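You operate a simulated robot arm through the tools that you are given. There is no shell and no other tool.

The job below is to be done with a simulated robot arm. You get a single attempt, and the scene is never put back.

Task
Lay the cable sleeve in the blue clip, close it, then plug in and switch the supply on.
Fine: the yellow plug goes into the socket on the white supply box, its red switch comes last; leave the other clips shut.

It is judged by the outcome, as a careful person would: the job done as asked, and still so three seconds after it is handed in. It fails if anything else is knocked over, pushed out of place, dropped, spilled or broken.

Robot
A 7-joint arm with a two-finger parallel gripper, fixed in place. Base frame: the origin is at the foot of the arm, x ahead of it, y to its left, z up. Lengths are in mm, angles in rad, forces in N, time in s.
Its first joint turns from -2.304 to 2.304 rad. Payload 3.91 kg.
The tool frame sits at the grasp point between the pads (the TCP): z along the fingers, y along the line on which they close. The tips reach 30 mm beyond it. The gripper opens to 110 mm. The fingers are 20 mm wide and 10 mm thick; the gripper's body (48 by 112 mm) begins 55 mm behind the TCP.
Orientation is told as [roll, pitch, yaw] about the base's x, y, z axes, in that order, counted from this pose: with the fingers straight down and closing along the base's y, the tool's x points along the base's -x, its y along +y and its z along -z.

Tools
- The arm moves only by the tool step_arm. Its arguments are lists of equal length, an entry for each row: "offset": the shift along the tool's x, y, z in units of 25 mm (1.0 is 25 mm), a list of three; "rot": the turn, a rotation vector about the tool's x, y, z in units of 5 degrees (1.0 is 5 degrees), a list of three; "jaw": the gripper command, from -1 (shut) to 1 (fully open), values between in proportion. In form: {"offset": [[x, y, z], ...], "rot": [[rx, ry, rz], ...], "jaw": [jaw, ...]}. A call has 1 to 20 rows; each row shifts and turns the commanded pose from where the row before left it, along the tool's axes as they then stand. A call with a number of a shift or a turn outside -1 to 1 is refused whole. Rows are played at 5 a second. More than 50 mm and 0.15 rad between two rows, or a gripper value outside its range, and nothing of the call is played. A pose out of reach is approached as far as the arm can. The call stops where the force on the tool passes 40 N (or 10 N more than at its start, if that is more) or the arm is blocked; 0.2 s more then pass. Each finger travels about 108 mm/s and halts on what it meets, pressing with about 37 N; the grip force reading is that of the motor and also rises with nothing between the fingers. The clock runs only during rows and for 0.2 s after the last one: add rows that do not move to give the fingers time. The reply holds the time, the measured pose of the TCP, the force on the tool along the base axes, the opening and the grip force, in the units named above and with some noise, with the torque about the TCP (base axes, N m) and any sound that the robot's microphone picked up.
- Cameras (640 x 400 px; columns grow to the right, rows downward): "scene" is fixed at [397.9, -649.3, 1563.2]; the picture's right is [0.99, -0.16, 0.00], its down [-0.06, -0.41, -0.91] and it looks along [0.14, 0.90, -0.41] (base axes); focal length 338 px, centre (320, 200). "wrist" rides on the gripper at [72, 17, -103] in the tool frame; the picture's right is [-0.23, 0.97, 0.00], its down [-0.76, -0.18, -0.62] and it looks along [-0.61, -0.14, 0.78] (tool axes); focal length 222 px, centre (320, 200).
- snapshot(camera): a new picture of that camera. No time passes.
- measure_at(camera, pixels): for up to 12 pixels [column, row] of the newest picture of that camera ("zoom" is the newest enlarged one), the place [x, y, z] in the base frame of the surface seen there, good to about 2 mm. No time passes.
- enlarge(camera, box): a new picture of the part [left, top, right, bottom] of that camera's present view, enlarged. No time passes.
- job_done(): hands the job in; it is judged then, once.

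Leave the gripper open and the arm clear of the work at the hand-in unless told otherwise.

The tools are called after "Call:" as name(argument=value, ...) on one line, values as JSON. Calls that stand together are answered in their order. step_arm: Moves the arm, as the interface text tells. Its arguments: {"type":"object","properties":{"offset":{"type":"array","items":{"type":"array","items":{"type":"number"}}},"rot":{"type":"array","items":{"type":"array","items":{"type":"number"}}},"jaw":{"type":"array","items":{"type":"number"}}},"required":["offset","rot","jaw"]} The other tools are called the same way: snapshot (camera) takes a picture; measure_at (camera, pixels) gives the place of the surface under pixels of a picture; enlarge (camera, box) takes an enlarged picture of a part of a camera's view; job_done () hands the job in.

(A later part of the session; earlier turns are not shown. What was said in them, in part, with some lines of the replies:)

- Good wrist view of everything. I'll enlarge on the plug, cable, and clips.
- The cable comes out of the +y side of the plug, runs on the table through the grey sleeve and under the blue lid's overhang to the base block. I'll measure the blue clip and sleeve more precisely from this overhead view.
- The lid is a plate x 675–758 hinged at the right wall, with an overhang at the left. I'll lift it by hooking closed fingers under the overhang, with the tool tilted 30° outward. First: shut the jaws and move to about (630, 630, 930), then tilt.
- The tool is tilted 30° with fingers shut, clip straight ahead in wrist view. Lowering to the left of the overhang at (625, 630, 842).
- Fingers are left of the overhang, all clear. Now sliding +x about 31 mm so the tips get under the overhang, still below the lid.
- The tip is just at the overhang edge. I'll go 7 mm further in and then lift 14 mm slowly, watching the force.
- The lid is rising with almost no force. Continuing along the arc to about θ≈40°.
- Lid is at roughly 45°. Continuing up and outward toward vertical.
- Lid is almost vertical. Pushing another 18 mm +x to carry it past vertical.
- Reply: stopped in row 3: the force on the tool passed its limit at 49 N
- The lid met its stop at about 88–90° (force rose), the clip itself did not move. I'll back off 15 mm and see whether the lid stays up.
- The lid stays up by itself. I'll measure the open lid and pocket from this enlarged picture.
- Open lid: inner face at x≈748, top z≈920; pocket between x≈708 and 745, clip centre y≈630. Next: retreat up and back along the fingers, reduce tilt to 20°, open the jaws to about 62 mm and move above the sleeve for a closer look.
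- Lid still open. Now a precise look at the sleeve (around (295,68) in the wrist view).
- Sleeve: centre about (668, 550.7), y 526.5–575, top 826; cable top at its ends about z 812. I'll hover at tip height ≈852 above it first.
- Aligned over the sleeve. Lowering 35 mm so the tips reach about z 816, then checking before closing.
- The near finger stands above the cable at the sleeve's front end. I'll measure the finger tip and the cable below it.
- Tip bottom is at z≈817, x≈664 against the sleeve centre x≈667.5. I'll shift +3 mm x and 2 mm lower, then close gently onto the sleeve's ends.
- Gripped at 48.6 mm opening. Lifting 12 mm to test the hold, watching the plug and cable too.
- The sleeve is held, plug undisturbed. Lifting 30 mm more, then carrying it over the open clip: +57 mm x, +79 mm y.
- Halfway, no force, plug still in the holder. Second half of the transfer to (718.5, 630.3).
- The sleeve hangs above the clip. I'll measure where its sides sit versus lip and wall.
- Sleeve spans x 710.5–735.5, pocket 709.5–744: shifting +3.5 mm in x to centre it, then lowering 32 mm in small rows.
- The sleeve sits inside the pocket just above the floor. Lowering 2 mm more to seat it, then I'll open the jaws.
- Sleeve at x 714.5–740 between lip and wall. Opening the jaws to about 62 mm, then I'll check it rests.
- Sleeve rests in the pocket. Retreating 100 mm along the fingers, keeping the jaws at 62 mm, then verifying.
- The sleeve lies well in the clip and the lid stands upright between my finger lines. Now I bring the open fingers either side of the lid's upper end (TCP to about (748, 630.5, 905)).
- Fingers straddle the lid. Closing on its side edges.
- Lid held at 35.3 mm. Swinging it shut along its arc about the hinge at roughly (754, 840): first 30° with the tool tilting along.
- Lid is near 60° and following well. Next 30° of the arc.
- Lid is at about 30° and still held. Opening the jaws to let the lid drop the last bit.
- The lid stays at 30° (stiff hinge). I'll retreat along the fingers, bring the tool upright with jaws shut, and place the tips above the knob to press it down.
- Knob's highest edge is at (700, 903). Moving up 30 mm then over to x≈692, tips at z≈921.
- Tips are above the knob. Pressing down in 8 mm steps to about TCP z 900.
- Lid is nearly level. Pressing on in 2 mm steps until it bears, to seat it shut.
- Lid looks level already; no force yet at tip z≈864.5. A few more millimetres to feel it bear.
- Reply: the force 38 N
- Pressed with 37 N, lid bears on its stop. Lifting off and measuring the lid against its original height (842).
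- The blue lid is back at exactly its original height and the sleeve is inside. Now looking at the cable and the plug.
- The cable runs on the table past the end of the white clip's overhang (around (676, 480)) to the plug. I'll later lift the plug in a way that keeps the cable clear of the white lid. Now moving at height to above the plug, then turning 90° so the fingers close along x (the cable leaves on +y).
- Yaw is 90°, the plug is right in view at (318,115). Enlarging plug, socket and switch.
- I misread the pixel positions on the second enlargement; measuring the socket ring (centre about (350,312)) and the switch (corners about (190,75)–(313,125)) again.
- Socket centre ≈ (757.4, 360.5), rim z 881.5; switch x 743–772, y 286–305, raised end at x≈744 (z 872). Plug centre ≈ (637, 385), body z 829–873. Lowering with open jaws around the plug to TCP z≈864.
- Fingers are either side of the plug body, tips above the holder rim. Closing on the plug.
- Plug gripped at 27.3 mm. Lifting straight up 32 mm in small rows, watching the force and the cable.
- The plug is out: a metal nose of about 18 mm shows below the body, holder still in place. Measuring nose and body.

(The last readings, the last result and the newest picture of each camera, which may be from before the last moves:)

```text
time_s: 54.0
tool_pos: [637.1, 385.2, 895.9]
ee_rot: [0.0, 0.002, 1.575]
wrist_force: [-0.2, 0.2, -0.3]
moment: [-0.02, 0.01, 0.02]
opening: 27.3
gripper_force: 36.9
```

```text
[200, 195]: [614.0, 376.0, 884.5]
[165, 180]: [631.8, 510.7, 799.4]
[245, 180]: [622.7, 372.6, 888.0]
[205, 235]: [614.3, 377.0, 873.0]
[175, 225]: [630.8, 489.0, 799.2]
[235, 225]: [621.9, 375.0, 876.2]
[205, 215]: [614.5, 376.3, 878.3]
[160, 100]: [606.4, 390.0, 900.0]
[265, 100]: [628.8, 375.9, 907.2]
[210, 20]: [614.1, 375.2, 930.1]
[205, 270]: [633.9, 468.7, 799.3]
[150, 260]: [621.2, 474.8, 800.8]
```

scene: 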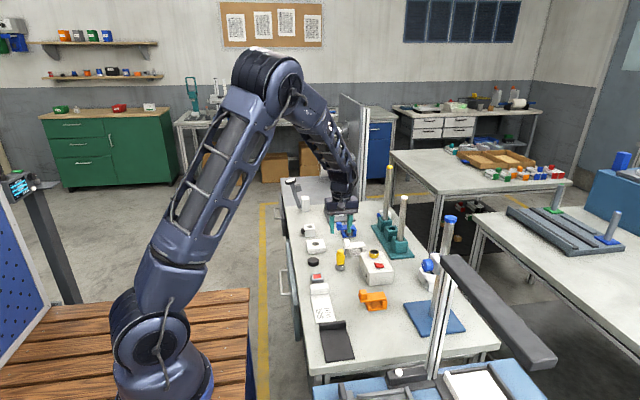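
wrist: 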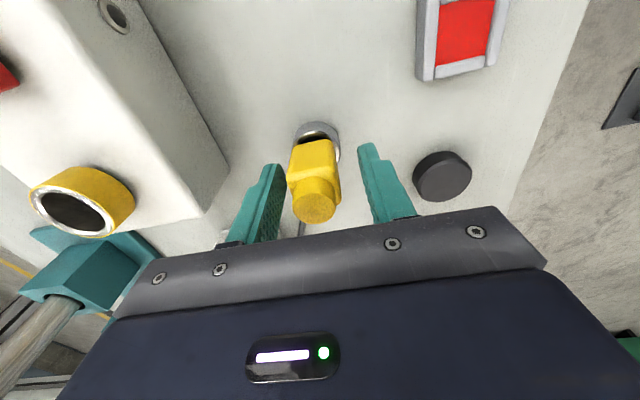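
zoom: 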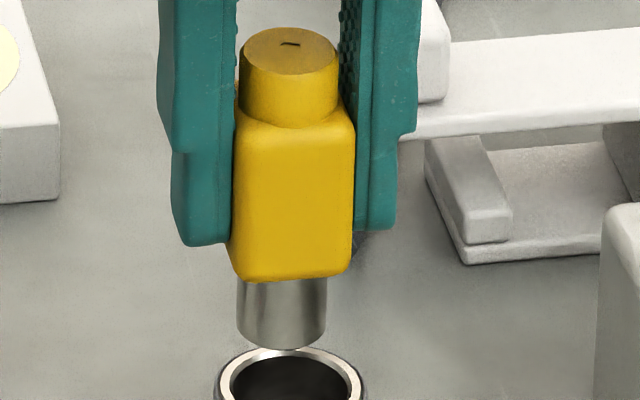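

Call:
measure_at(camera="zoom", pixels=[[290, 35], [240, 200], [295, 265], [348, 200], [240, 310], [282, 330], [322, 310], [282, 295], [290, 358], [225, 385], [360, 385], [270, 65]])

```text
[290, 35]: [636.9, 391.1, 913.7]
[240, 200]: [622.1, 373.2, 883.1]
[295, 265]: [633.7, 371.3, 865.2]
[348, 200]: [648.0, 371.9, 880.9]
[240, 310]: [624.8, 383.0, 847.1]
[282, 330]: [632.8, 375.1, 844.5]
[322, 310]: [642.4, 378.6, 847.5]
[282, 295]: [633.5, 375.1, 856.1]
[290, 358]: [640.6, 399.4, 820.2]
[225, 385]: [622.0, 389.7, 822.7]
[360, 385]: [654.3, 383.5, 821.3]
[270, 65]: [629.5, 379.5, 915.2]
```

Plug body bottom is 34 mm and nose bottom about 54 mm below the TCP. To pull the cable out from beside the white lid's overhang, I first go low toward −x, to about (575, 414), before lifting.

Call:
step_arm(offset=[[-0.29, 0.62, 0], [-0.29, 0.62, 0], [-0.29, 0.62, 0], [-0.29, 0.62, 0], [0, 0, 0]], rot=[[0, 0, 0], [0, 0, 0], [0, 0, 0], [0, 0, 0], [0, 0, 0]], jaw=[-1, -1, -1, -1, -1])

Call:
enlarge(camera="scene", box=[306, 220, 402, 280])

Call:
snapshot(camera="wrist")

```text
time_s: 55.2
tool_pos: [576.6, 414.9, 895.3]
ee_rot: [0.003, 0.002, 1.574]
wrist_force: [-0.4, 0.1, -0.8]
moment: [0.02, -0.01, 0.01]
opening: 27.1
gripper_force: 36.4
```

```text
6.67 times, centred on (354, 250) of scene
```

zoom: 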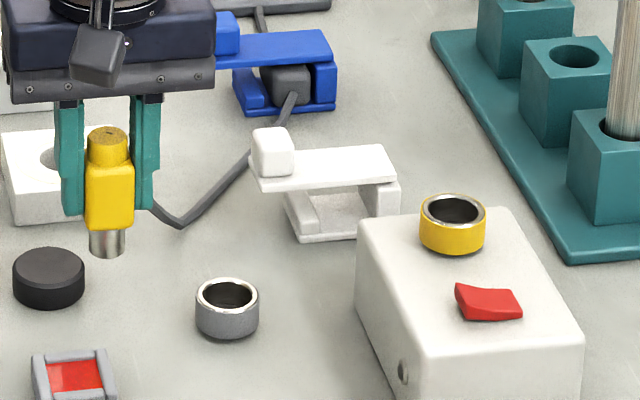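

```text
taken
```

wrist: 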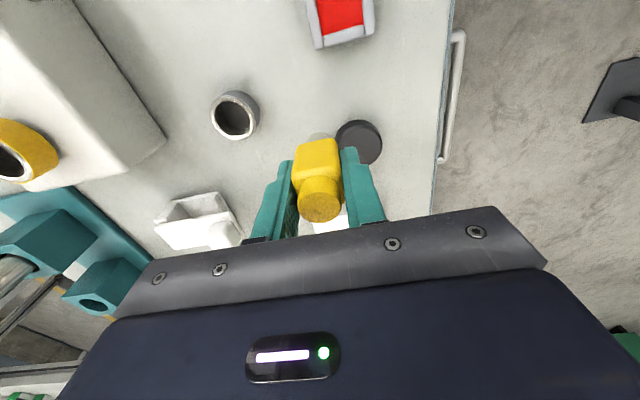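

The cable now forms a loose V left of the white clip, out from the overhang. Lifting while coming back inward to about (612, 430, 950).

Call:
step_arm(offset=[[0, 0, -0.5], [0, 0, -0.5], [-0.15, -0.35, -0.3], [-0.15, -0.35, -0.3], [-0.15, -0.35, -0.3], [-0.15, -0.35, -0.3], [0, 0, 0]], rot=[[0, 0, 0], [0, 0, 0], [0, 0, 0], [0, 0, 0], [0, 0, 0], [0, 0, 0], [0, 0, 0]], jaw=[-1, -1, -1, -1, -1, -1, -1])

Call:
enlarge(camera="scene", box=[306, 210, 402, 270])

Call:
snapshot(camera="wrist")

```text
time_s: 56.8
tool_pos: [611.3, 430.6, 950.1]
ee_rot: [0.001, 0.003, 1.574]
wrist_force: [0.1, -0.2, -0.6]
moment: [-0.01, -0.01, -0.02]
opening: 27.0
gripper_force: 37.0
```

```text
6.67 times, centred on (354, 240) of scene
```

zoom: 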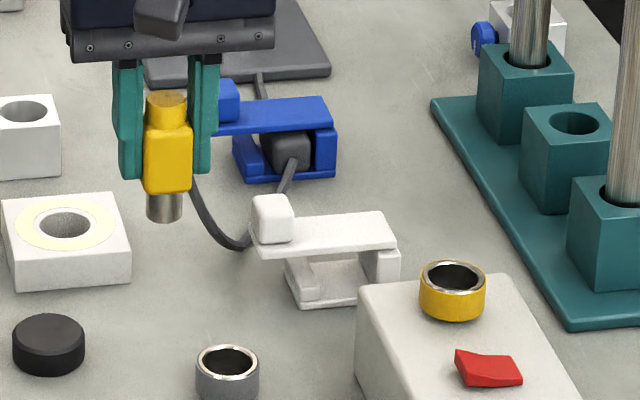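

```text
taken
```

wrist: 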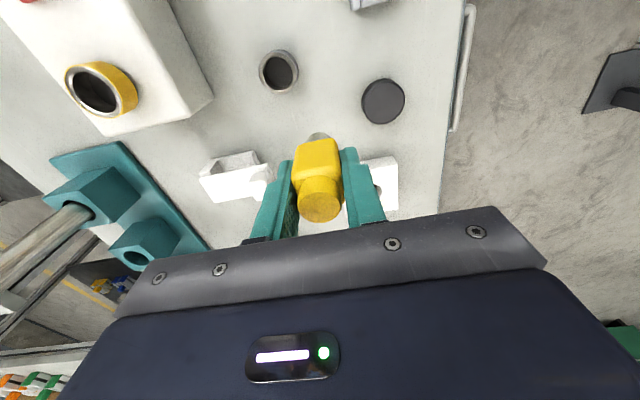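

The cable hangs slack in a loop beside the white clip's knob. Measuring its low point.

Call:
measure_at(camera="zoom", pixels=[[196, 195], [205, 220], [220, 238], [238, 245], [250, 240], [280, 185], [290, 172], [297, 162]])

```text
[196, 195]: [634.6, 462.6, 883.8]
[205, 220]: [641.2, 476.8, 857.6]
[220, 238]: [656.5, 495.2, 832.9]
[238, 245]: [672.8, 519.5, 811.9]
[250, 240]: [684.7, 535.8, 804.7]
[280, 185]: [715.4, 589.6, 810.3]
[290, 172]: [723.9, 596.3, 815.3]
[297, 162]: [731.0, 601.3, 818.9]
```

The cable still has slack (~265 mm on this side). Raising the plug 50 mm so the cable comes up above the white knob before swinging across.

Call:
step_arm(offset=[[0, 0, -0.5], [0, 0, -0.5], [0, 0, -0.5], [0, 0, -0.5], [0, 0, 0]], rot=[[0, 0, 0], [0, 0, 0], [0, 0, 0], [0, 0, 0], [0, 0, 0]], jaw=[-1, -1, -1, -1, -1])

Call:
enlarge(camera="scene", box=[306, 200, 402, 260])

```text
time_s: 58.0
tool_pos: [609.5, 429.6, 999.1]
ee_rot: [0.001, 0.001, 1.574]
wrist_force: [0.2, -0.1, 0.2]
moment: [0.0, -0.01, -0.01]
opening: 27.3
gripper_force: 36.5
```

```text
6.67 times, centred on (354, 230) of scene
```

zoom: 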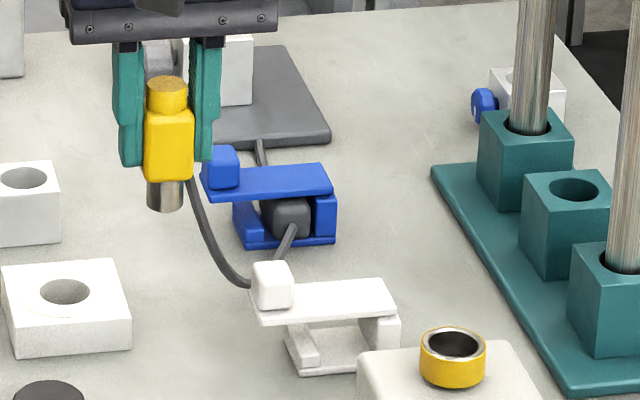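

Call:
measure_at(camera="zoom", pixels=[[191, 190], [196, 210], [205, 235], [216, 258], [230, 275], [245, 284], [285, 245], [293, 232]])

```text
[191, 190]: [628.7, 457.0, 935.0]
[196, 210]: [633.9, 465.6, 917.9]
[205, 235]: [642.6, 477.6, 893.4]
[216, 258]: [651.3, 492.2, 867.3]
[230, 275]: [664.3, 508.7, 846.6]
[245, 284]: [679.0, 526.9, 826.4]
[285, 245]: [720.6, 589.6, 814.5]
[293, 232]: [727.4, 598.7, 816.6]
```

No pull on the tool; cable passes at z≥867 beside the knob. Swinging +x in an upward arc to (690, 400, 1015).

Call:
step_arm(offset=[[0.197, -0.537, -0.2], [0.197, -0.537, -0.2], [0.197, -0.537, -0.12], [0.197, -0.537, -0.12], [0.197, -0.537, 0], [0.197, -0.537, 0], [0, 0, 0]], rot=[[0, 0, 0], [0, 0, 0], [0, 0, 0], [0, 0, 0], [0, 0, 0], [0, 0, 0], [0, 0, 0]], jaw=[-1, -1, -1, -1, -1, -1, -1])

Call:
enlarge(camera="scene", box=[316, 200, 412, 260])

```text
time_s: 59.6
tool_pos: [691.5, 400.1, 1016.9]
ee_rot: [0.002, 0.001, 1.573]
wrist_force: [0.1, -0.3, -1.6]
moment: [0.01, -0.01, 0.02]
opening: 27.3
gripper_force: 36.8
```

```text
6.67 times, centred on (364, 230) of scene
```

zoom: 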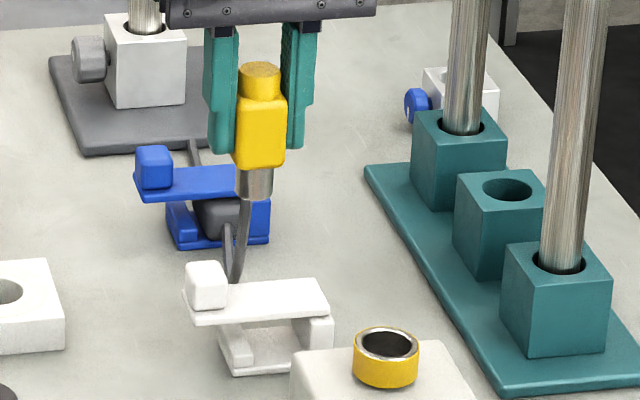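

The cable now hangs down behind the white clip's lid. Measuring it to make sure it is above/behind and not under the lid.

Call:
measure_at(camera="zoom", pixels=[[245, 210], [242, 230], [239, 250], [236, 268], [232, 280], [228, 250], [227, 232]])

Call:
snapshot(camera="wrist")

```text
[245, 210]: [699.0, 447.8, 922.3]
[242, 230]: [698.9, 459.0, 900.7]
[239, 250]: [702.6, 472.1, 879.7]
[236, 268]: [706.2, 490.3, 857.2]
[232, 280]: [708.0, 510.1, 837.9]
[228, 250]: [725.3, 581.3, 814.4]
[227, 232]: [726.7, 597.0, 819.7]
```

```text
taken
```

wrist: 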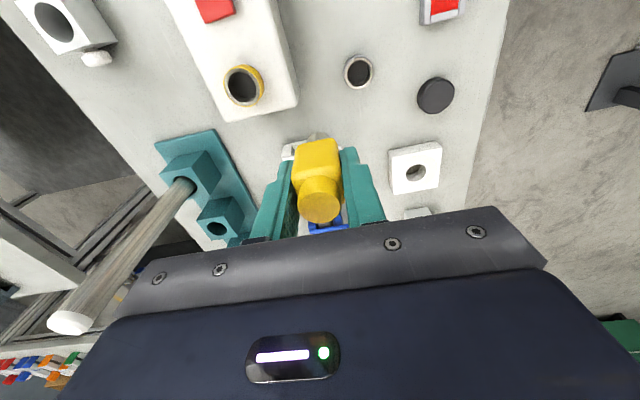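

The cable passes over the white lid, to the right of its knob. Now moving above the socket: (757.4, 361) and down to TCP z≈962 (nose bottom ≈ 907, rim 882).

Call:
step_arm(offset=[[0.312, -0.528, 0.2], [0.312, -0.528, 0.2], [0.312, -0.528, 0.2], [0.312, -0.528, 0.2], [0.312, -0.528, 0.2], [0, 0, 0.6], [0, 0, 0.6], [0, 0, 0]], rot=[[0, 0, 0], [0, 0, 0], [0, 0, 0], [0, 0, 0], [0, 0, 0], [0, 0, 0], [0, 0, 0], [0, 0, 0]], jaw=[-1, -1, -1, -1, -1, -1, -1, -1])

Call:
enlarge(camera="scene", box=[346, 230, 402, 270])

Call:
enlarge(camera="wrist", box=[240, 90, 400, 230])

```text
time_s: 61.4
tool_pos: [758.3, 360.1, 959.9]
ee_rot: [0.002, 0.001, 1.571]
wrist_force: [0.7, 0.2, -1.1]
moment: [0.03, -0.01, 0.01]
opening: 27.2
gripper_force: 37.3
```

```text
10.00 times, centred on (374, 250) of scene
```

zoom: 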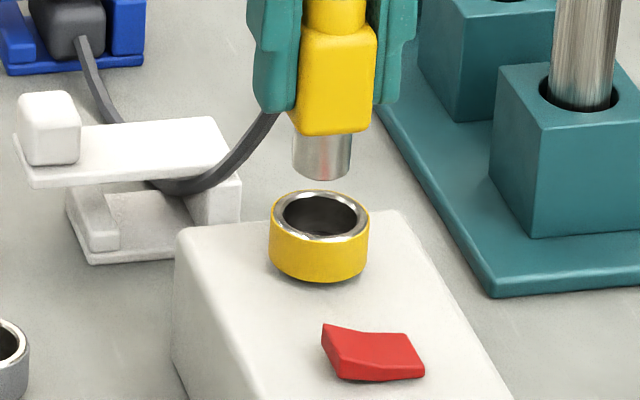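

```text
2.86 times, centred on (320, 160) of wrist
```

zoom: 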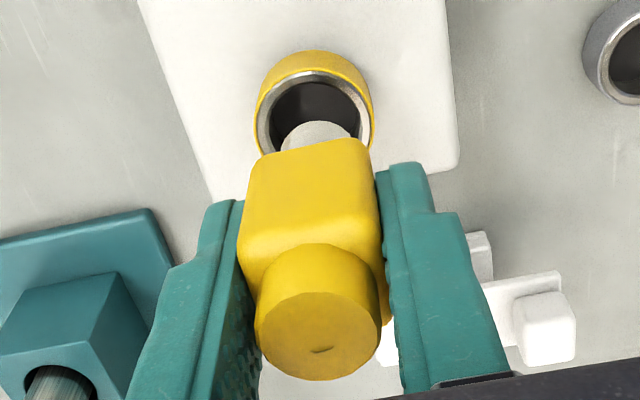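

The plug nose is over the socket. The cable's path near the white clip looks odd around (180,187); measuring cable, nose and socket in this zoom.

Call:
measure_at(camera="zoom", pixels=[[85, 60], [100, 95], [112, 115], [160, 184], [185, 187], [215, 172], [240, 150], [265, 125]])

Call:
measure_at(camera="zoom", pixels=[[295, 160], [322, 170], [349, 160], [322, 145], [300, 100], [370, 100], [320, 193], [272, 215], [366, 215], [320, 238], [320, 260], [150, 145]])

Call:
enlarge(camera="scene", box=[340, 230, 388, 260])

```text
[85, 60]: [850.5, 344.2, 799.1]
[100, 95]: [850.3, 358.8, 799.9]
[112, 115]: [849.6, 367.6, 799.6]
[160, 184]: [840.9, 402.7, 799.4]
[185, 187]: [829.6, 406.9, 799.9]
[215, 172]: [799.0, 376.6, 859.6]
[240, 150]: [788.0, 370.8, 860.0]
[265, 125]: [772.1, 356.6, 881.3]
```

```text
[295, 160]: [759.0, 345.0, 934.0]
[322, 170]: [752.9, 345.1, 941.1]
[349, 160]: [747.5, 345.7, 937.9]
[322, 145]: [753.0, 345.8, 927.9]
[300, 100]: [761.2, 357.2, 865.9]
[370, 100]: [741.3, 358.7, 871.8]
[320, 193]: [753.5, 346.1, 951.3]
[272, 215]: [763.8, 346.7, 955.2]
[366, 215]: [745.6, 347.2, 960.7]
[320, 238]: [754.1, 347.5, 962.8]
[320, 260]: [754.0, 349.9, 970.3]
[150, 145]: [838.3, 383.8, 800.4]
```

```text
13.33 times, centred on (364, 245) of scene
```

zoom: 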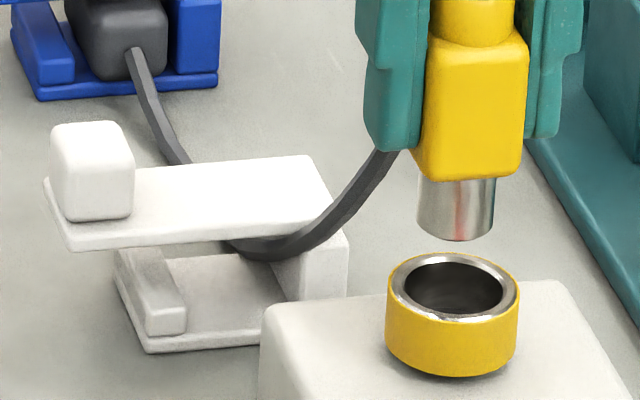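

Those readings were from the wrist enlargement. Measuring again on this newest scene enlargement.

Call:
measure_at(camera="zoom", pixels=[[140, 80], [160, 130], [178, 155], [245, 250], [275, 252], [310, 235], [340, 205], [375, 168], [325, 170], [300, 200], [310, 260], [225, 235]])

Call:
measure_at(camera="zoom", pixels=[[425, 215], [455, 235], [488, 215], [455, 200], [430, 150], [515, 150], [455, 256], [392, 290], [515, 290], [455, 318], [455, 350], [470, 100]])

```text
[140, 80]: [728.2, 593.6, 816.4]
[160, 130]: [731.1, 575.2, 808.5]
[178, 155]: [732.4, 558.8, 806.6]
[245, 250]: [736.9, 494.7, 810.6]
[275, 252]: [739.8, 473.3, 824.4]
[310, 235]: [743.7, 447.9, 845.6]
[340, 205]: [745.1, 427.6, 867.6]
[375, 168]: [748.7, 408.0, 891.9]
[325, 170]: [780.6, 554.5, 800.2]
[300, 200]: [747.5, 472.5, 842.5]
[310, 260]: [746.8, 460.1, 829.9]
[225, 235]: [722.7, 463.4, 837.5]
```

```text
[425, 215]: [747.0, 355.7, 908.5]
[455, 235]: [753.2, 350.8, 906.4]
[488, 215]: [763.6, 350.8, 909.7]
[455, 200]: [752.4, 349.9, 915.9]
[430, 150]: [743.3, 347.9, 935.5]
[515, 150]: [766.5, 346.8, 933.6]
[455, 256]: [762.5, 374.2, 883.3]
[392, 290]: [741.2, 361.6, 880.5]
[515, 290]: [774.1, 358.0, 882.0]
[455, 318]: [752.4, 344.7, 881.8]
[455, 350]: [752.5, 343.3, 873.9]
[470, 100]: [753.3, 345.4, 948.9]
```

The cable is passing freely. Comparing nose and socket columns: I'll zoom further to check alignment before inserting.

Call:
enlarge(camera="scene", box=[366, 244, 390, 260])

Call:
enlarge(camera="wrist", box=[290, 95, 350, 140])

```text
16.00 times, centred on (378, 252) of scene
```

zoom: 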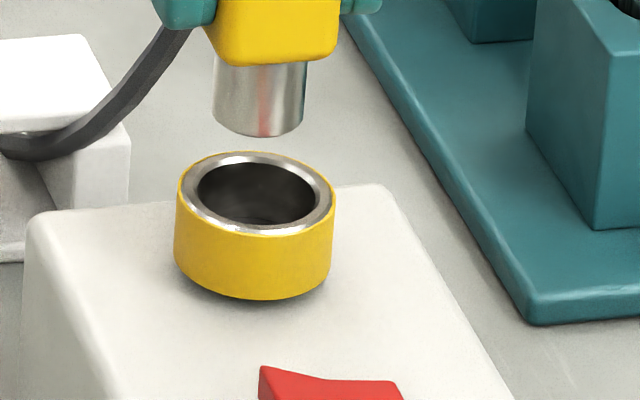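

```text
8.89 times, centred on (320, 118) of wrist
```

zoom: 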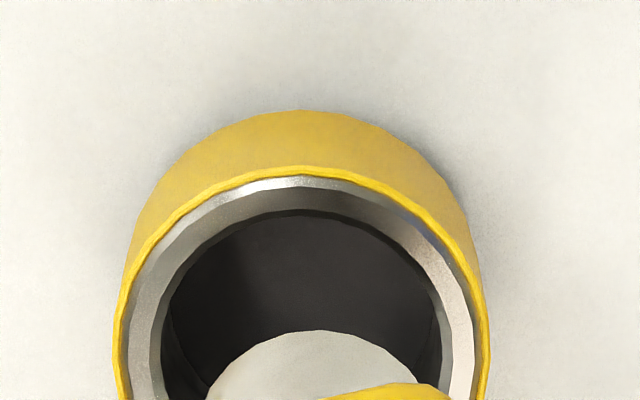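

Nose diameter ≈21, socket bore ≈26.5; the nose is about 1.3 mm short in x. I'll shift +1.3 mm x and lower 22 mm to just above the rim, then check again.

Call:
step_arm(offset=[[0, -0.052, 0], [0, 0, 0.28], [0, 0, 0.28], [0, 0, 0.28], [0, 0, 0]], rot=[[0, 0, 0], [0, 0, 0], [0, 0, 0], [0, 0, 0], [0, 0, 0]], jaw=[-1, -1, -1, -1, -1])

Call:
enlarge(camera="scene", box=[366, 244, 390, 260])

Call:
enlarge(camera="wrist", box=[290, 95, 350, 140])

```text
time_s: 62.6
tool_pos: [758.4, 361.9, 938.7]
ee_rot: [0.002, 0.004, 1.573]
wrist_force: [0.6, 0.3, -0.9]
moment: [0.02, -0.02, -0.03]
opening: 27.1
gripper_force: 37.1
```

```text
16.00 times, centred on (378, 252) of scene
```

zoom: 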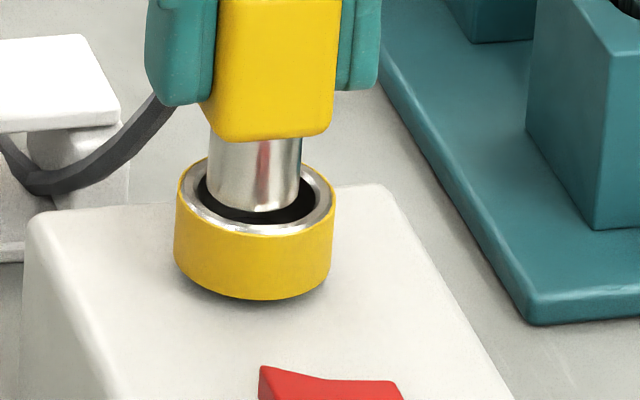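

```text
8.89 times, centred on (320, 118) of wrist
```

zoom: 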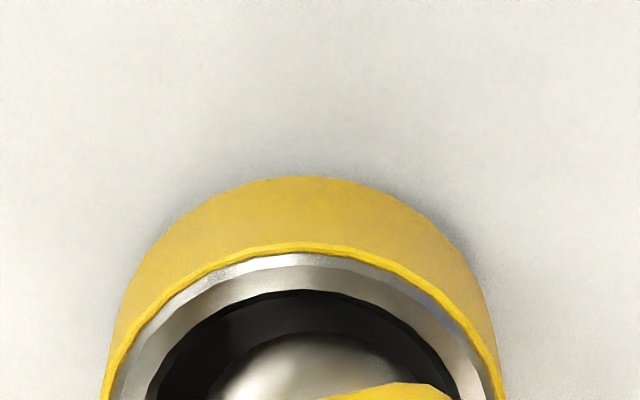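

Nose is centred in the bore from both views. Inserting in 2.5 mm steps, watching force.

Call:
step_arm(offset=[[0, 0, 0.1], [0, 0, 0.1], [0, 0, 0.1], [0, 0, 0.1], [0, 0, 0.1], [0, 0, 0]], rot=[[0, 0, 0], [0, 0, 0], [0, 0, 0], [0, 0, 0], [0, 0, 0], [0, 0, 0]], jaw=[-1, -1, -1, -1, -1, -1])

Call:
enlarge(camera="scene", box=[366, 244, 390, 260])

```text
time_s: 64.0
tool_pos: [757.7, 361.4, 927.5]
ee_rot: [0.002, 0.001, 1.575]
wrist_force: [-0.2, 0.2, -0.3]
moment: [0.02, 0.03, -0.01]
opening: 27.4
gripper_force: 36.9
```

```text
16.00 times, centred on (378, 252) of scene
```

zoom: 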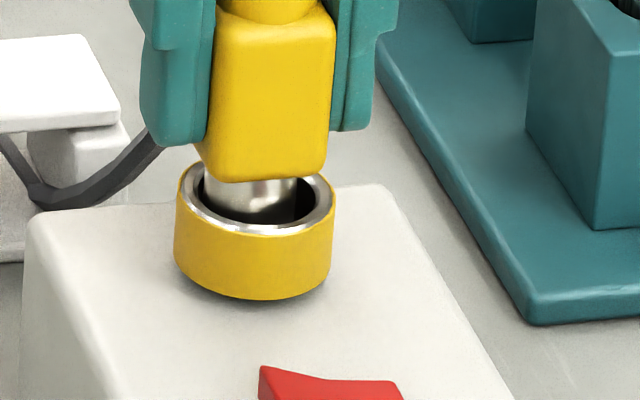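

No resistance yet; the nose is about 1 mm left of centre. Nudging +1 mm x and continuing down.

Call:
step_arm(offset=[[0, -0.04, 0.04], [0, 0, 0.1], [0, 0, 0.1], [0, 0, 0.1], [0, 0, 0]], rot=[[0, 0, 0], [0, 0, 0], [0, 0, 0], [0, 0, 0], [0, 0, 0]], jaw=[-1, -1, -1, -1, -1])

Call:
enlarge(camera="scene", box=[366, 244, 390, 260])

```text
time_s: 65.2
tool_pos: [757.7, 361.4, 920.6]
ee_rot: [0.001, -0.001, 1.574]
wrist_force: [-0.2, 3.5, 29.2]
moment: [0.11, 0.02, 0.01]
opening: 27.3
gripper_force: 37.3
```

```text
16.00 times, centred on (378, 252) of scene
```

zoom: 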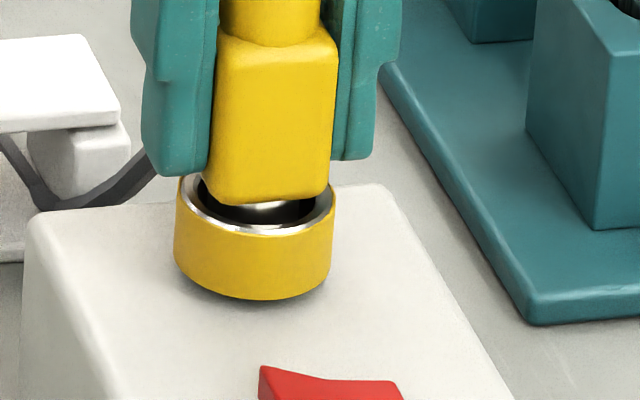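

Contact: 29 N at TCP z 920.6, i.e. nose bottom ≈ 866, which equals the bore floor I measured (866–867). I'll press a touch more to make sure that it is fully seated.

Call:
step_arm(offset=[[0, 0, 0.03], [0, 0, 0.03], [0, 0, 0]], rot=[[0, 0, 0], [0, 0, 0], [0, 0, 0]], jaw=[-1, -1, -1])

Call:
enlarge(camera="scene", box=[366, 244, 390, 260])

Call:
enlarge(camera="wrist", box=[240, 90, 400, 230])

```text
time_s: 66.0
tool_pos: [758.3, 361.1, 918.6]
ee_rot: [0.002, 0.003, 1.576]
wrist_force: [2.1, 3.6, 29.9]
moment: [0.12, -0.11, 0.01]
opening: 27.5
gripper_force: 36.8
```

```text
16.00 times, centred on (378, 252) of scene
```

zoom: 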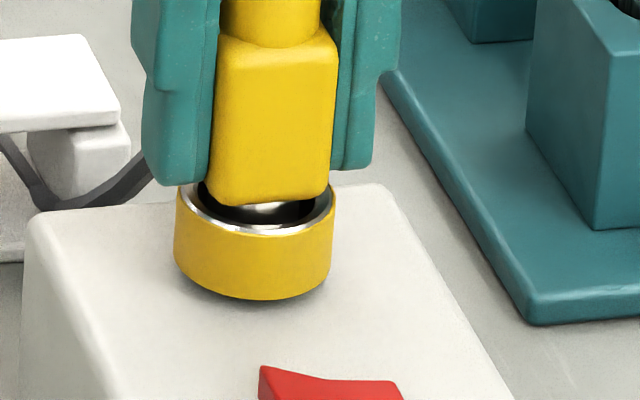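

```text
2.86 times, centred on (320, 160) of wrist
```

zoom: 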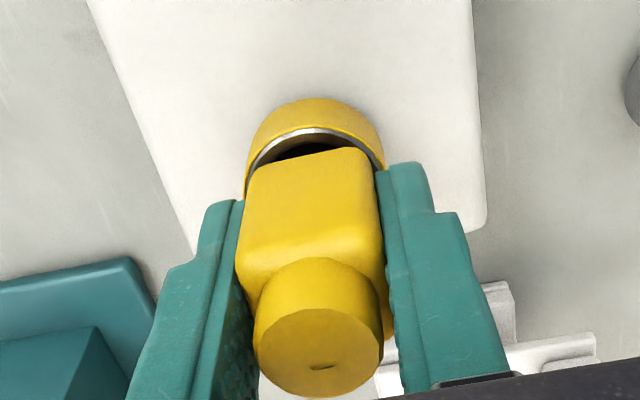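

The plug body no longer descends (the fingers slipped 2 mm along it at 30 N), so it is bottomed in the socket. Opening the jaws and checking it stands on its own.

Call:
step_arm(offset=[[0, 0, -0.04], [0, 0, 0], [0, 0, 0], [0, 0, 0]], rot=[[0, 0, 0], [0, 0, 0], [0, 0, 0], [0, 0, 0]], jaw=[-1, -0.4, -0.09, -0.09])

Call:
enlarge(camera="scene", box=[362, 238, 394, 258])

Call:
enlarge(camera="wrist", box=[240, 90, 400, 230])

```text
time_s: 67.0
tool_pos: [759.3, 360.7, 917.2]
ee_rot: [0.004, 0.002, 1.576]
wrist_force: [0.5, 0.5, -0.1]
moment: [0.01, 0.02, -0.01]
opening: 50.1
gripper_force: 0.0
```

```text
16.00 times, centred on (378, 248) of scene
```

zoom: 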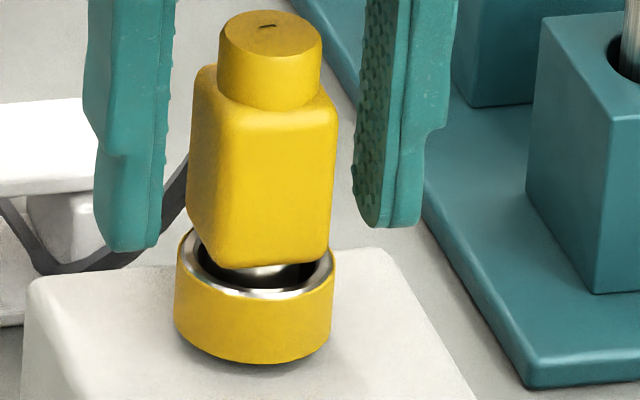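

```text
2.86 times, centred on (320, 160) of wrist
```

zoom: 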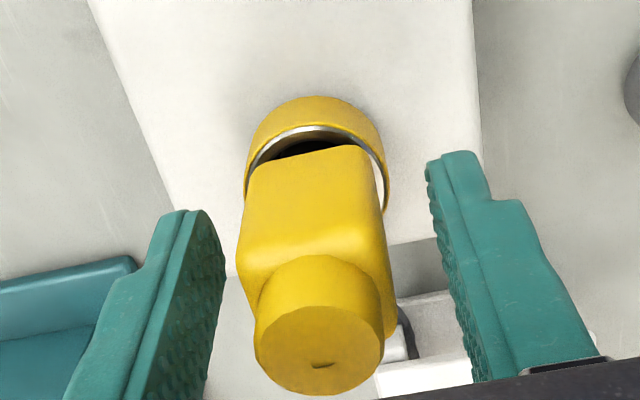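

The plug stands in the socket. Measuring its height above the rim against how it sat in the holder (top was 61 mm above the holder rim).

Call:
enlarge(camera="scene", box=[362, 238, 394, 258])

Call:
measure_at(camera="zoom", pixels=[[268, 18], [240, 40], [300, 40], [265, 95], [200, 150], [260, 150], [330, 150], [265, 262], [265, 290], [255, 325], [265, 275], [325, 255]])

```text
16.00 times, centred on (378, 248) of scene
```

zoom: 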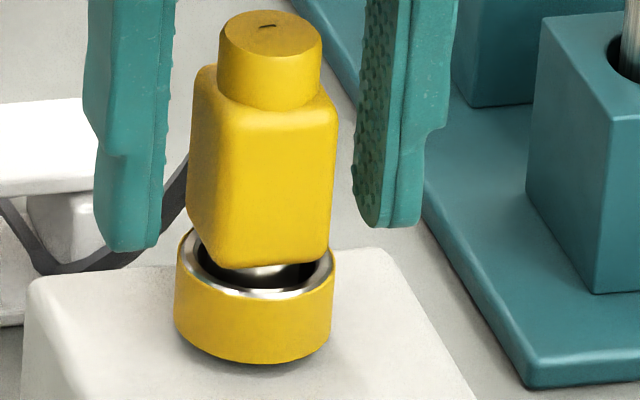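

```text
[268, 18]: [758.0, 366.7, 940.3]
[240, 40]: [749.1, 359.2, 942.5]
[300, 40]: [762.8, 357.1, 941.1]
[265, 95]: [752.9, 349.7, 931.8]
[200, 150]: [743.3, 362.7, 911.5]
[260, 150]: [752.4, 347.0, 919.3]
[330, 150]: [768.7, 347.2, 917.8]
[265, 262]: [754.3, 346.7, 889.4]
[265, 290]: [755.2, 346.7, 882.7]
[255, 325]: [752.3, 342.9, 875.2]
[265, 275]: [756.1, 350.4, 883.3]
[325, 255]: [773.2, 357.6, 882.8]
```

Top is 59–60 mm above the rim – seated at least as deep as in the holder. I'll raise clear, shut the jaws and push once on the plug's top to be sure it is home.

Call:
step_arm(offset=[[0, 0, -0.8], [0, 0, -1], [0, 0, -1], [0.06, 0.04, 0], [0, 0, 0], [0, 0, 0], [0, 0, 0]], rot=[[0, 0, 0], [0, 0, 0], [0, 0, 0], [0, 0, 0], [0, 0, 0], [0, 0, 0], [0, 0, 0]], jaw=[-0.09, -0.09, -0.09, -0.09, -1, -1, -1])

Call:
enlarge(camera="scene", box=[354, 228, 402, 258])

Call:
snapshot(camera="wrist")

```text
time_s: 68.6
tool_pos: [759.0, 360.6, 987.1]
ee_rot: [0.001, 0.003, 1.574]
wrist_force: [-0.3, -0.4, -1.1]
moment: [0.04, 0.04, -0.02]
opening: 0.1
gripper_force: 36.9
```

```text
13.33 times, centred on (378, 243) of scene
```

zoom: 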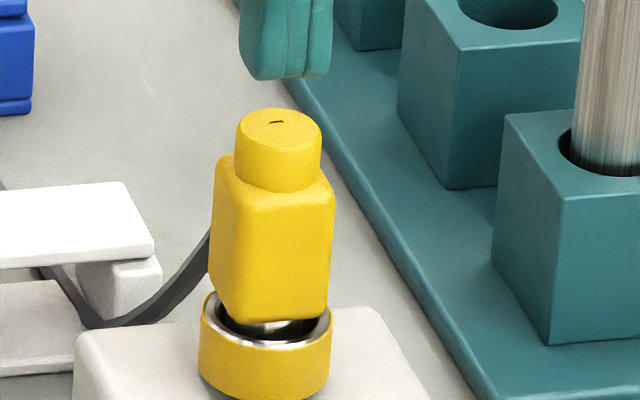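

```text
taken
```

wrist: 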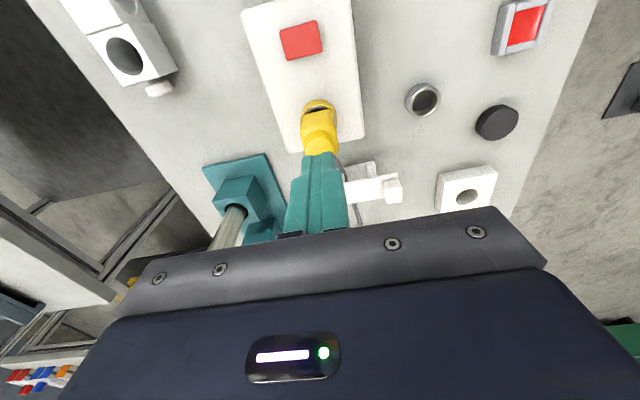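

Fingers are above the plug top with 16 mm gap. Pushing down gently on it in small steps.

Call:
step_arm(offset=[[0, 0.04, 0.25], [0, 0, 0.25], [0, 0, 0.08], [0, 0, 0.06], [0, 0, 0.06], [0, 0, 0]], rot=[[0, 0, 0], [0, 0, 0], [0, 0, 0], [0, 0, 0], [0, 0, 0], [0, 0, 0]], jaw=[-1, -1, -1, -1, -1, -1])

Call:
enlarge(camera="scene", box=[362, 238, 394, 258])

```text
time_s: 70.0
tool_pos: [756.7, 359.9, 970.3]
ee_rot: [0.003, 0.002, 1.572]
wrist_force: [-0.3, 0.1, 0.0]
moment: [0.01, 0.02, -0.03]
opening: 0.0
gripper_force: 37.4
```

```text
16.00 times, centred on (378, 248) of scene
```

zoom: 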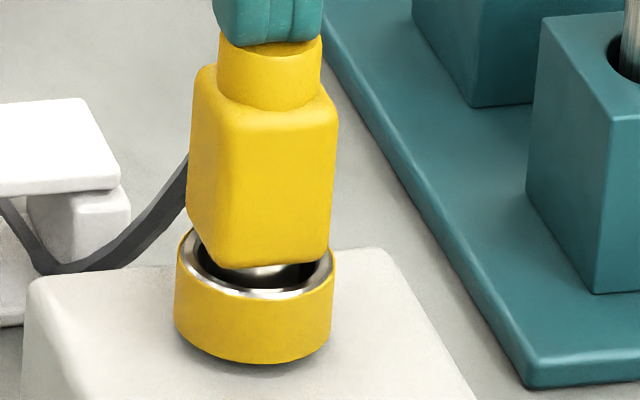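

Call:
step_arm(offset=[[0, 0, 0.05], [0, 0, 0.05], [0, 0, 0.05], [0, 0, 0]], rot=[[0, 0, 0], [0, 0, 0], [0, 0, 0], [0, 0, 0]], jaw=[-1, -1, -1, -1])

Call:
enlarge(camera="scene", box=[362, 238, 394, 258])

```text
time_s: 71.0
tool_pos: [757.8, 360.7, 967.4]
ee_rot: [0.002, 0.002, 1.575]
wrist_force: [-0.1, -0.1, 0.9]
moment: [0.01, -0.02, -0.03]
opening: 0.2
gripper_force: 36.9
```

```text
16.00 times, centred on (378, 248) of scene
```

zoom: 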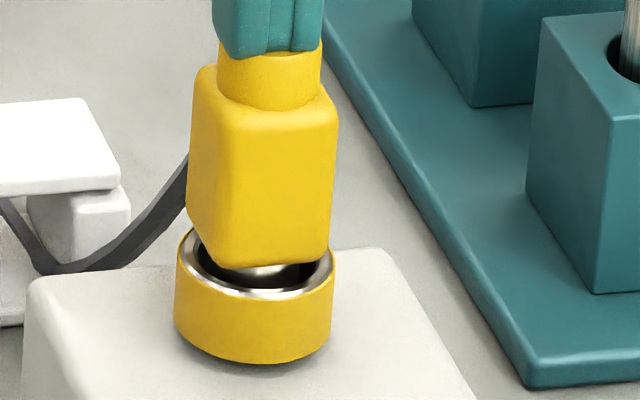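

Tips just about touch the plug top. Continuing in 1.25 mm steps.

Call:
step_arm(offset=[[0, 0, 0.05], [0, 0, 0.05], [0, 0, 0.05], [0, 0, 0]], rot=[[0, 0, 0], [0, 0, 0], [0, 0, 0], [0, 0, 0]], jaw=[-1, -1, -1, -1])

Call:
enlarge(camera="scene", box=[362, 238, 394, 258])

```text
time_s: 72.0
tool_pos: [756.6, 361.1, 964.2]
ee_rot: [0.002, 0.001, 1.575]
wrist_force: [0.3, 0.3, 0.8]
moment: [-0.02, -0.02, -0.02]
opening: 0.1
gripper_force: 37.3
```

```text
16.00 times, centred on (378, 248) of scene
```

zoom: 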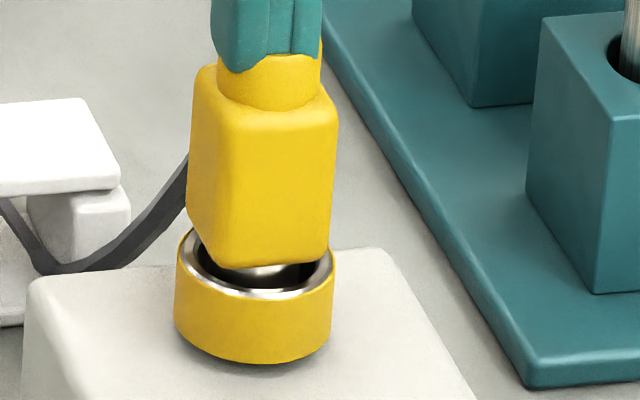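

No force yet; the little cap seems not to bear. The body's shoulder is about 3 mm lower; continuing carefully.

Call:
step_arm(offset=[[0, 0, 0.05], [0, 0, 0.05], [0, 0, 0.04], [0, 0, 0]], rot=[[0, 0, 0], [0, 0, 0], [0, 0, 0], [0, 0, 0]], jaw=[-1, -1, -1, -1])

Call:
enlarge(camera="scene", box=[362, 238, 394, 258])

```text
time_s: 73.0
tool_pos: [757.9, 359.8, 960.4]
ee_rot: [0.002, 0.003, 1.575]
wrist_force: [0.5, 0.0, -0.7]
moment: [0.01, 0.0, -0.01]
opening: 0.0
gripper_force: 37.1
```

```text
16.00 times, centred on (378, 248) of scene
```

zoom: 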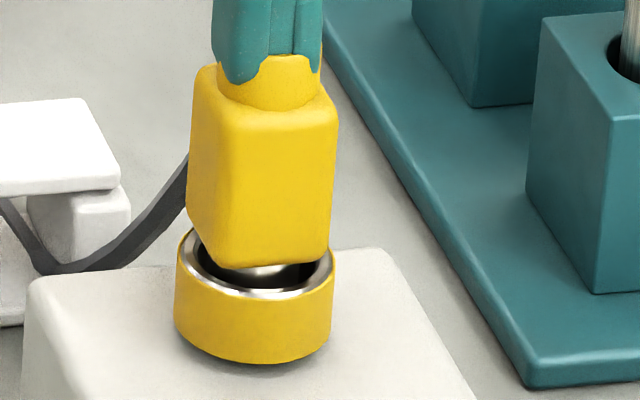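

Call:
step_arm(offset=[[0, 0, 0.05], [0, 0, 0.05], [0, 0, 0.05], [0, 0, 0]], rot=[[0, 0, 0], [0, 0, 0], [0, 0, 0], [0, 0, 0]], jaw=[-1, -1, -1, -1])

Call:
enlarge(camera="scene", box=[362, 238, 394, 258])

```text
time_s: 74.0
tool_pos: [757.9, 360.4, 957.6]
ee_rot: [0.003, 0.0, 1.575]
wrist_force: [-0.9, 0.6, 13.0]
moment: [0.05, 0.03, 0.0]
opening: 0.0
gripper_force: 36.4
```

```text
16.00 times, centred on (378, 248) of scene
```

zoom: 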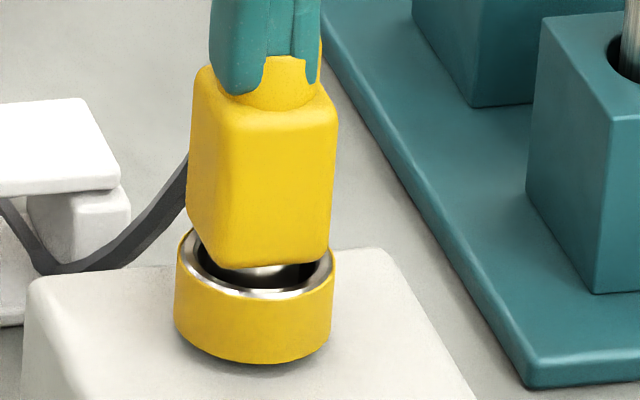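

Now it bears with 13 N on the body. A little more, up to about 35 N.

Call:
step_arm(offset=[[0, 0, 0.03], [0, 0, 0.02], [0, 0, 0]], rot=[[0, 0, 0], [0, 0, 0], [0, 0, 0]], jaw=[-1, -1, -1])

Call:
enlarge(camera="scene", box=[362, 238, 394, 258])

```text
time_s: 74.8
tool_pos: [757.5, 360.4, 956.9]
ee_rot: [0.0, 0.0, 1.575]
wrist_force: [-0.8, -1.1, 34.8]
moment: [-0.07, 0.01, 0.01]
opening: 0.0
gripper_force: 36.8
```

```text
16.00 times, centred on (378, 248) of scene
```

zoom: 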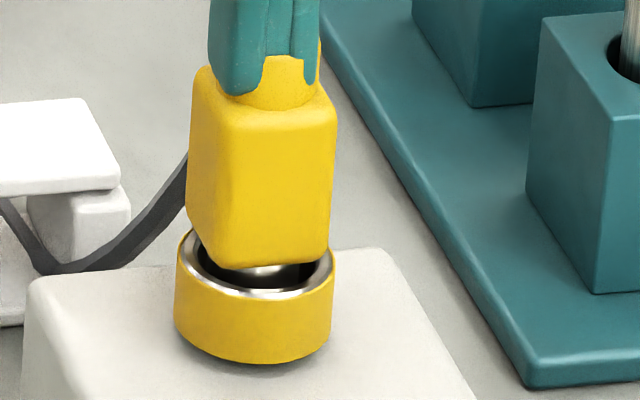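

Firmly home at 35 N with no further travel. Lifting straight off the plug and moving above the switch's raised end (742, 295.5).

Call:
step_arm(offset=[[0, 0, -0.4], [0, 0, -0.9], [0, 0, -0.9], [0.65, 0.155, 0], [0.65, 0.155, 0], [0.65, 0.155, 0], [0.65, 0.155, 0], [0, 0, 0.8], [0, 0, 0.8], [0, 0, 0.8], [0, 0, 0]], rot=[[0, 0, 0], [0, 0, 0], [0, 0, 0], [0, 0, 0], [0, 0, 0], [0, 0, 0], [0, 0, 0], [0, 0, 0], [0, 0, 0], [0, 0, 0], [0, 0, 0]], jaw=[-1, -1, -1, -1, -1, -1, -1, -1, -1, -1, -1])

Call:
enlarge(camera="scene", box=[346, 235, 410, 275])

Call:
snapshot(camera="wrist")

```text
time_s: 77.2
tool_pos: [740.3, 295.5, 949.7]
ee_rot: [0.002, 0.001, 1.573]
wrist_force: [-0.4, 0.6, -0.1]
moment: [-0.03, 0.04, -0.01]
opening: 0.2
gripper_force: 37.4
```

```text
10.00 times, centred on (378, 255) of scene
```

zoom: 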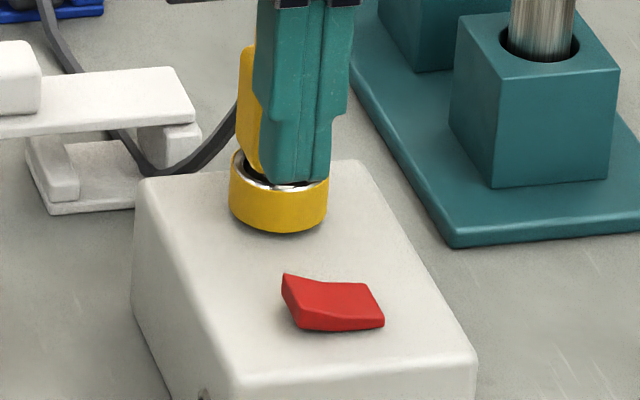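

```text
taken
```

wrist: 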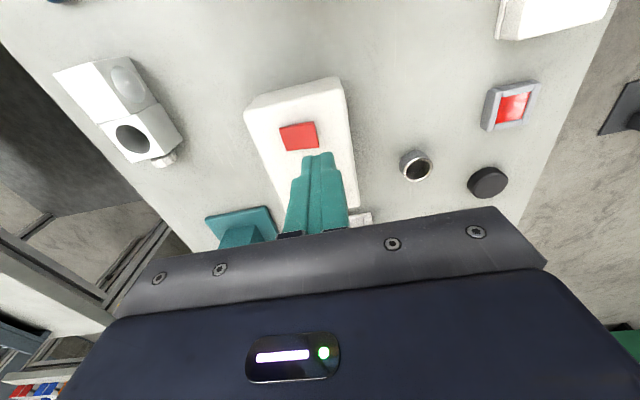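

Fingers are above the switch's raised end. Lowering 40 mm with a +3 mm x correction, to just above it.

Call:
step_arm(offset=[[0, -0.13, 0.4], [0, 0, 0.4], [0, 0, 0.4], [0, 0, 0.4], [0, 0, 0]], rot=[[0, 0, 0], [0, 0, 0], [0, 0, 0], [0, 0, 0], [0, 0, 0]], jaw=[-1, -1, -1, -1, -1])

Call:
enlarge(camera="scene", box=[358, 245, 406, 275])

Call:
enlarge(camera="wrist", box=[240, 90, 400, 230])

```text
time_s: 78.4
tool_pos: [745.0, 295.2, 911.1]
ee_rot: [0.002, 0.001, 1.572]
wrist_force: [-0.5, 0.4, 0.2]
moment: [0.0, -0.02, -0.01]
opening: 0.0
gripper_force: 36.8
```

```text
13.33 times, centred on (382, 260) of scene
```

zoom: 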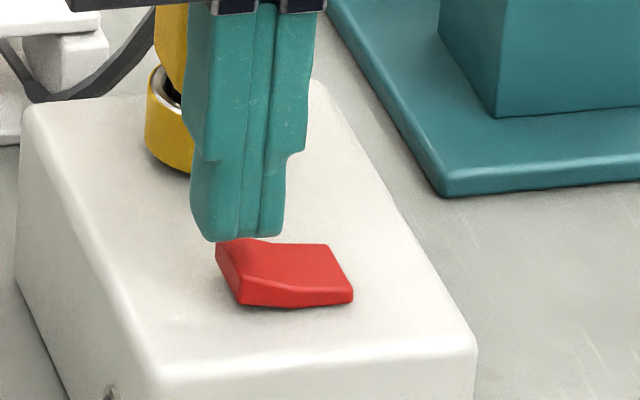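

```text
2.86 times, centred on (320, 160) of wrist
```

zoom: 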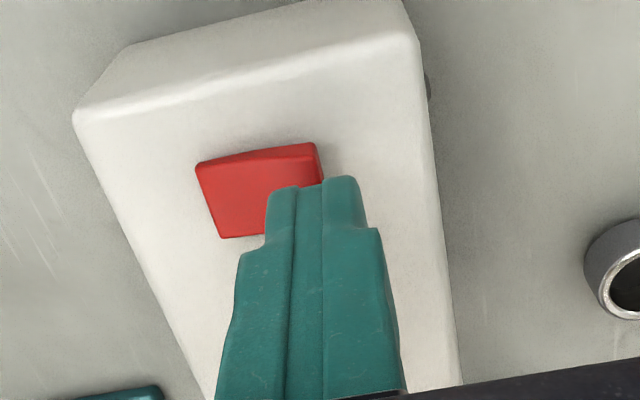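

Tips are right above the raised end. Pressing down in 1.5 mm steps.

Call:
step_arm(offset=[[0, 0, 0.1], [0, 0, 0.1], [0, 0, 0.06], [0, 0, 0.06], [0, 0, 0.06], [0, 0, 0]], rot=[[0, 0, 0], [0, 0, 0], [0, 0, 0], [0, 0, 0], [0, 0, 0], [0, 0, 0]], jaw=[-1, -1, -1, -1, -1, -1])

Call:
enlarge(camera="scene", box=[358, 245, 406, 275])

```text
time_s: 79.8
tool_pos: [745.6, 294.2, 901.4]
ee_rot: [0.001, 0.003, 1.571]
wrist_force: [-0.4, 0.7, -0.9]
moment: [-0.02, -0.01, -0.03]
opening: 0.0
gripper_force: 36.8
```

```text
13.33 times, centred on (382, 260) of scene
```

zoom: 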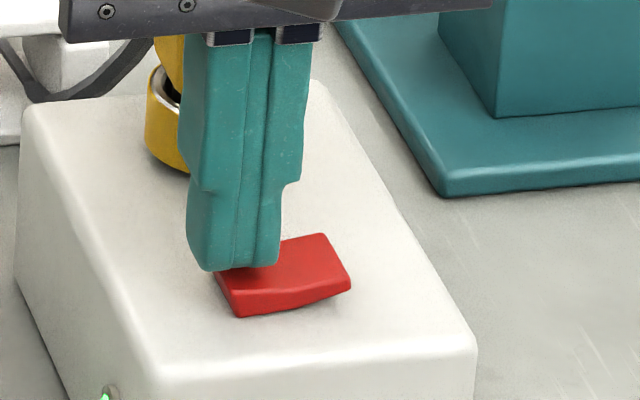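

The rocker has flipped (its right end is now up) and a green lamp shows at the box's side (108,396). Lifting off straight up and checking everything.

Call:
step_arm(offset=[[0, 0, -0.3], [0, 0, -0.8], [0, 0, -1], [0, 0, -1], [0, 0, -1], [0, 0, 0]], rot=[[0, 0, 0], [0, 0, 0], [0, 0, 0], [0, 0, 0], [0, 0, 0], [0, 0, 0]], jaw=[-1, -1, -1, -1, -1, -1])

Call:
enlarge(camera="scene", box=[346, 235, 410, 290])

Call:
enlarge(camera="scene", box=[320, 205, 416, 265])

```text
time_s: 81.2
tool_pos: [744.6, 295.1, 1002.3]
ee_rot: [0.003, 0.003, 1.574]
wrist_force: [0.7, -0.4, -0.5]
moment: [-0.01, 0.02, 0.02]
opening: 0.0
gripper_force: 37.6
```

```text
7.27 times, centred on (378, 262) of scene
```

zoom: 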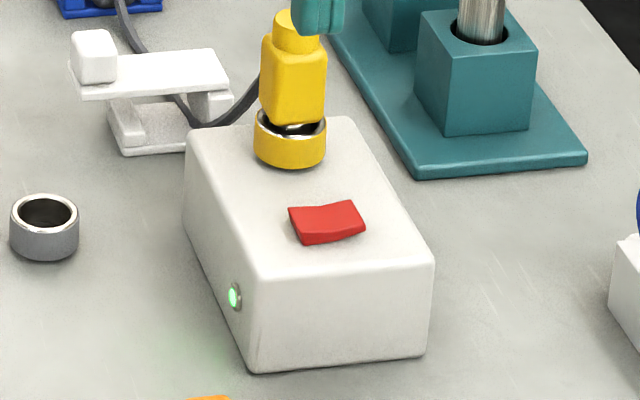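

```text
6.67 times, centred on (368, 235) of scene
```

zoom: 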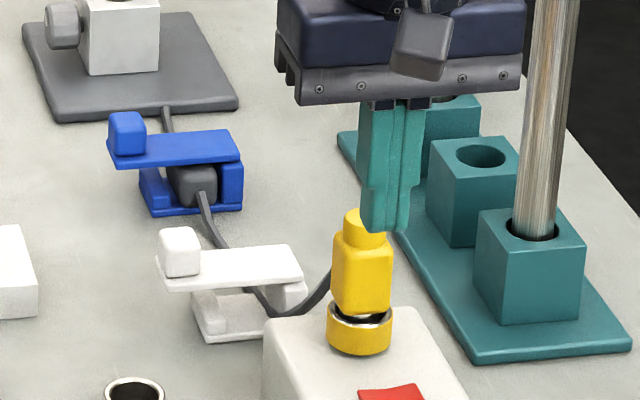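

Green lamp lit, plug upright in the socket, blue, white clips shut. Now raising the arm, opening the gripper and withdrawing toward the base.

Call:
step_arm(offset=[[0, 0, -1], [0, 0, -1], [0, 0, -1], [0, 0, -1], [0, 0.98, 0], [0, 0.98, 0], [0, 0.98, 0], [0, 0.98, 0], [0, 0.98, 0], [0, 0.98, 0], [0, 0.98, 0], [0, 0.98, 0], [0, 0.98, 0], [0, 0.98, 0], [0, 0, 0], [0, 0, 0], [0, 0, 0]], rot=[[0, 0, 0], [0, 0, 0], [0, 0, 0], [0, 0, 0], [0, 0, 0], [0, 0, 0], [0, 0, 0], [0, 0, 0], [0, 0, 0], [0, 0, 0], [0, 0, 0], [0, 0, 0], [0, 0, 0], [0, 0, 0], [0, 0, 0], [0, 0, 0], [0, 0, 0]], jaw=[-1, -1, -1, -1, -1, -1, 0, 0.5, 1, 1, 1, 1, 1, 1, 1, 1, 1])

Call:
snapshot(camera="scene")

Call:
enlarge(camera="scene", box=[300, 195, 460, 315])

Call:
enlarge(camera="scene", box=[326, 215, 406, 275])

```text
time_s: 84.8
tool_pos: [500.0, 295.6, 1105.0]
ee_rot: [0.003, 0.001, 1.575]
wrist_force: [-0.4, -0.2, -0.5]
moment: [0.0, 0.02, 0.0]
opening: 110.0
gripper_force: 0.1
```

```text
taken
```

scene: 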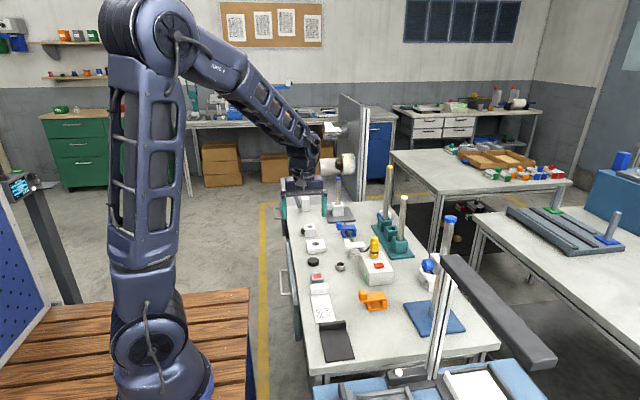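

```text
3.33 times, centred on (380, 255) of scene
```

zoom: 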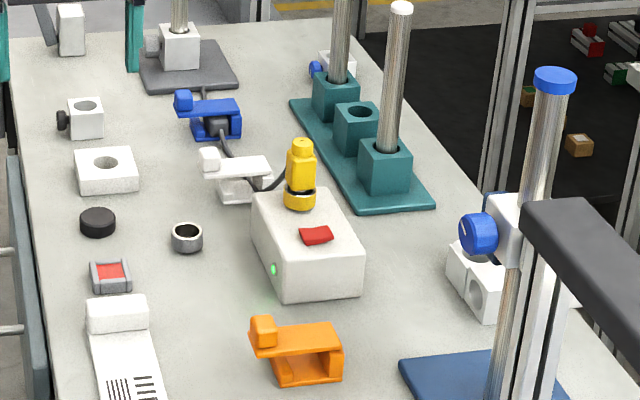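

```text
6.67 times, centred on (366, 245) of scene
```

zoom: 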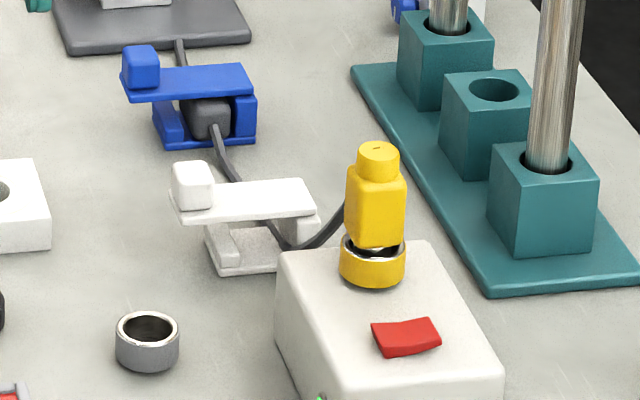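

Everything looks right. A last check of the blue lid, white lid, holder and box positions against the starting values.

Call:
measure_at(camera="zoom", pixels=[[140, 55], [220, 75], [190, 175], [270, 195], [147, 355], [205, 120], [377, 150], [290, 260], [405, 335], [372, 265]])

```text
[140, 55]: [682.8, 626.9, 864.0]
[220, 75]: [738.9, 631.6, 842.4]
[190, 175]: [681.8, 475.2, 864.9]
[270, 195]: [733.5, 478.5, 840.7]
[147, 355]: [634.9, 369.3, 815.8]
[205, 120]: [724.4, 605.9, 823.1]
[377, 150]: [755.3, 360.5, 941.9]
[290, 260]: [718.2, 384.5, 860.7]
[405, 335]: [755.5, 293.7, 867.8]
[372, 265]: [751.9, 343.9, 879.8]
```

The blue lid measures z 842 and its knob 864, the same as at the start, with the sleeve inside. The white lid is still at 841, and the holder and box haven't moved. The plug is in the socket, the switch is flipped and the lamp is green. The gripper is open and clear of the work, so I'm handing in.

Call:
job_done()

```text
The job is handed in.
```

The job is done and handed in. The cable sleeve lies in the blue clip with its lid shut, the yellow plug is in the white supply box's socket, and the red switch was pressed last.

- **Blue clip:** the lid measured the same height after closing as at the start, and no click was heard.
- **Plug:** it bottomed out in the socket and didn't move further when I pushed on it with 35 N. It is a loose fit, just as it was in its holder.
- **Power:** the switch rocker flipped and the box's green lamp came on.
- **Everything else:** the white clip measured unchanged and the orange clip looked untouched. The empty plug holder and the supply box measured where they were.
- **Cable:** in the picture, the slack cable hangs through the white clip, between its lid and base. It didn't pull on anything, and the white clip stayed shut.

The gripper is open and the arm is clear of the work.
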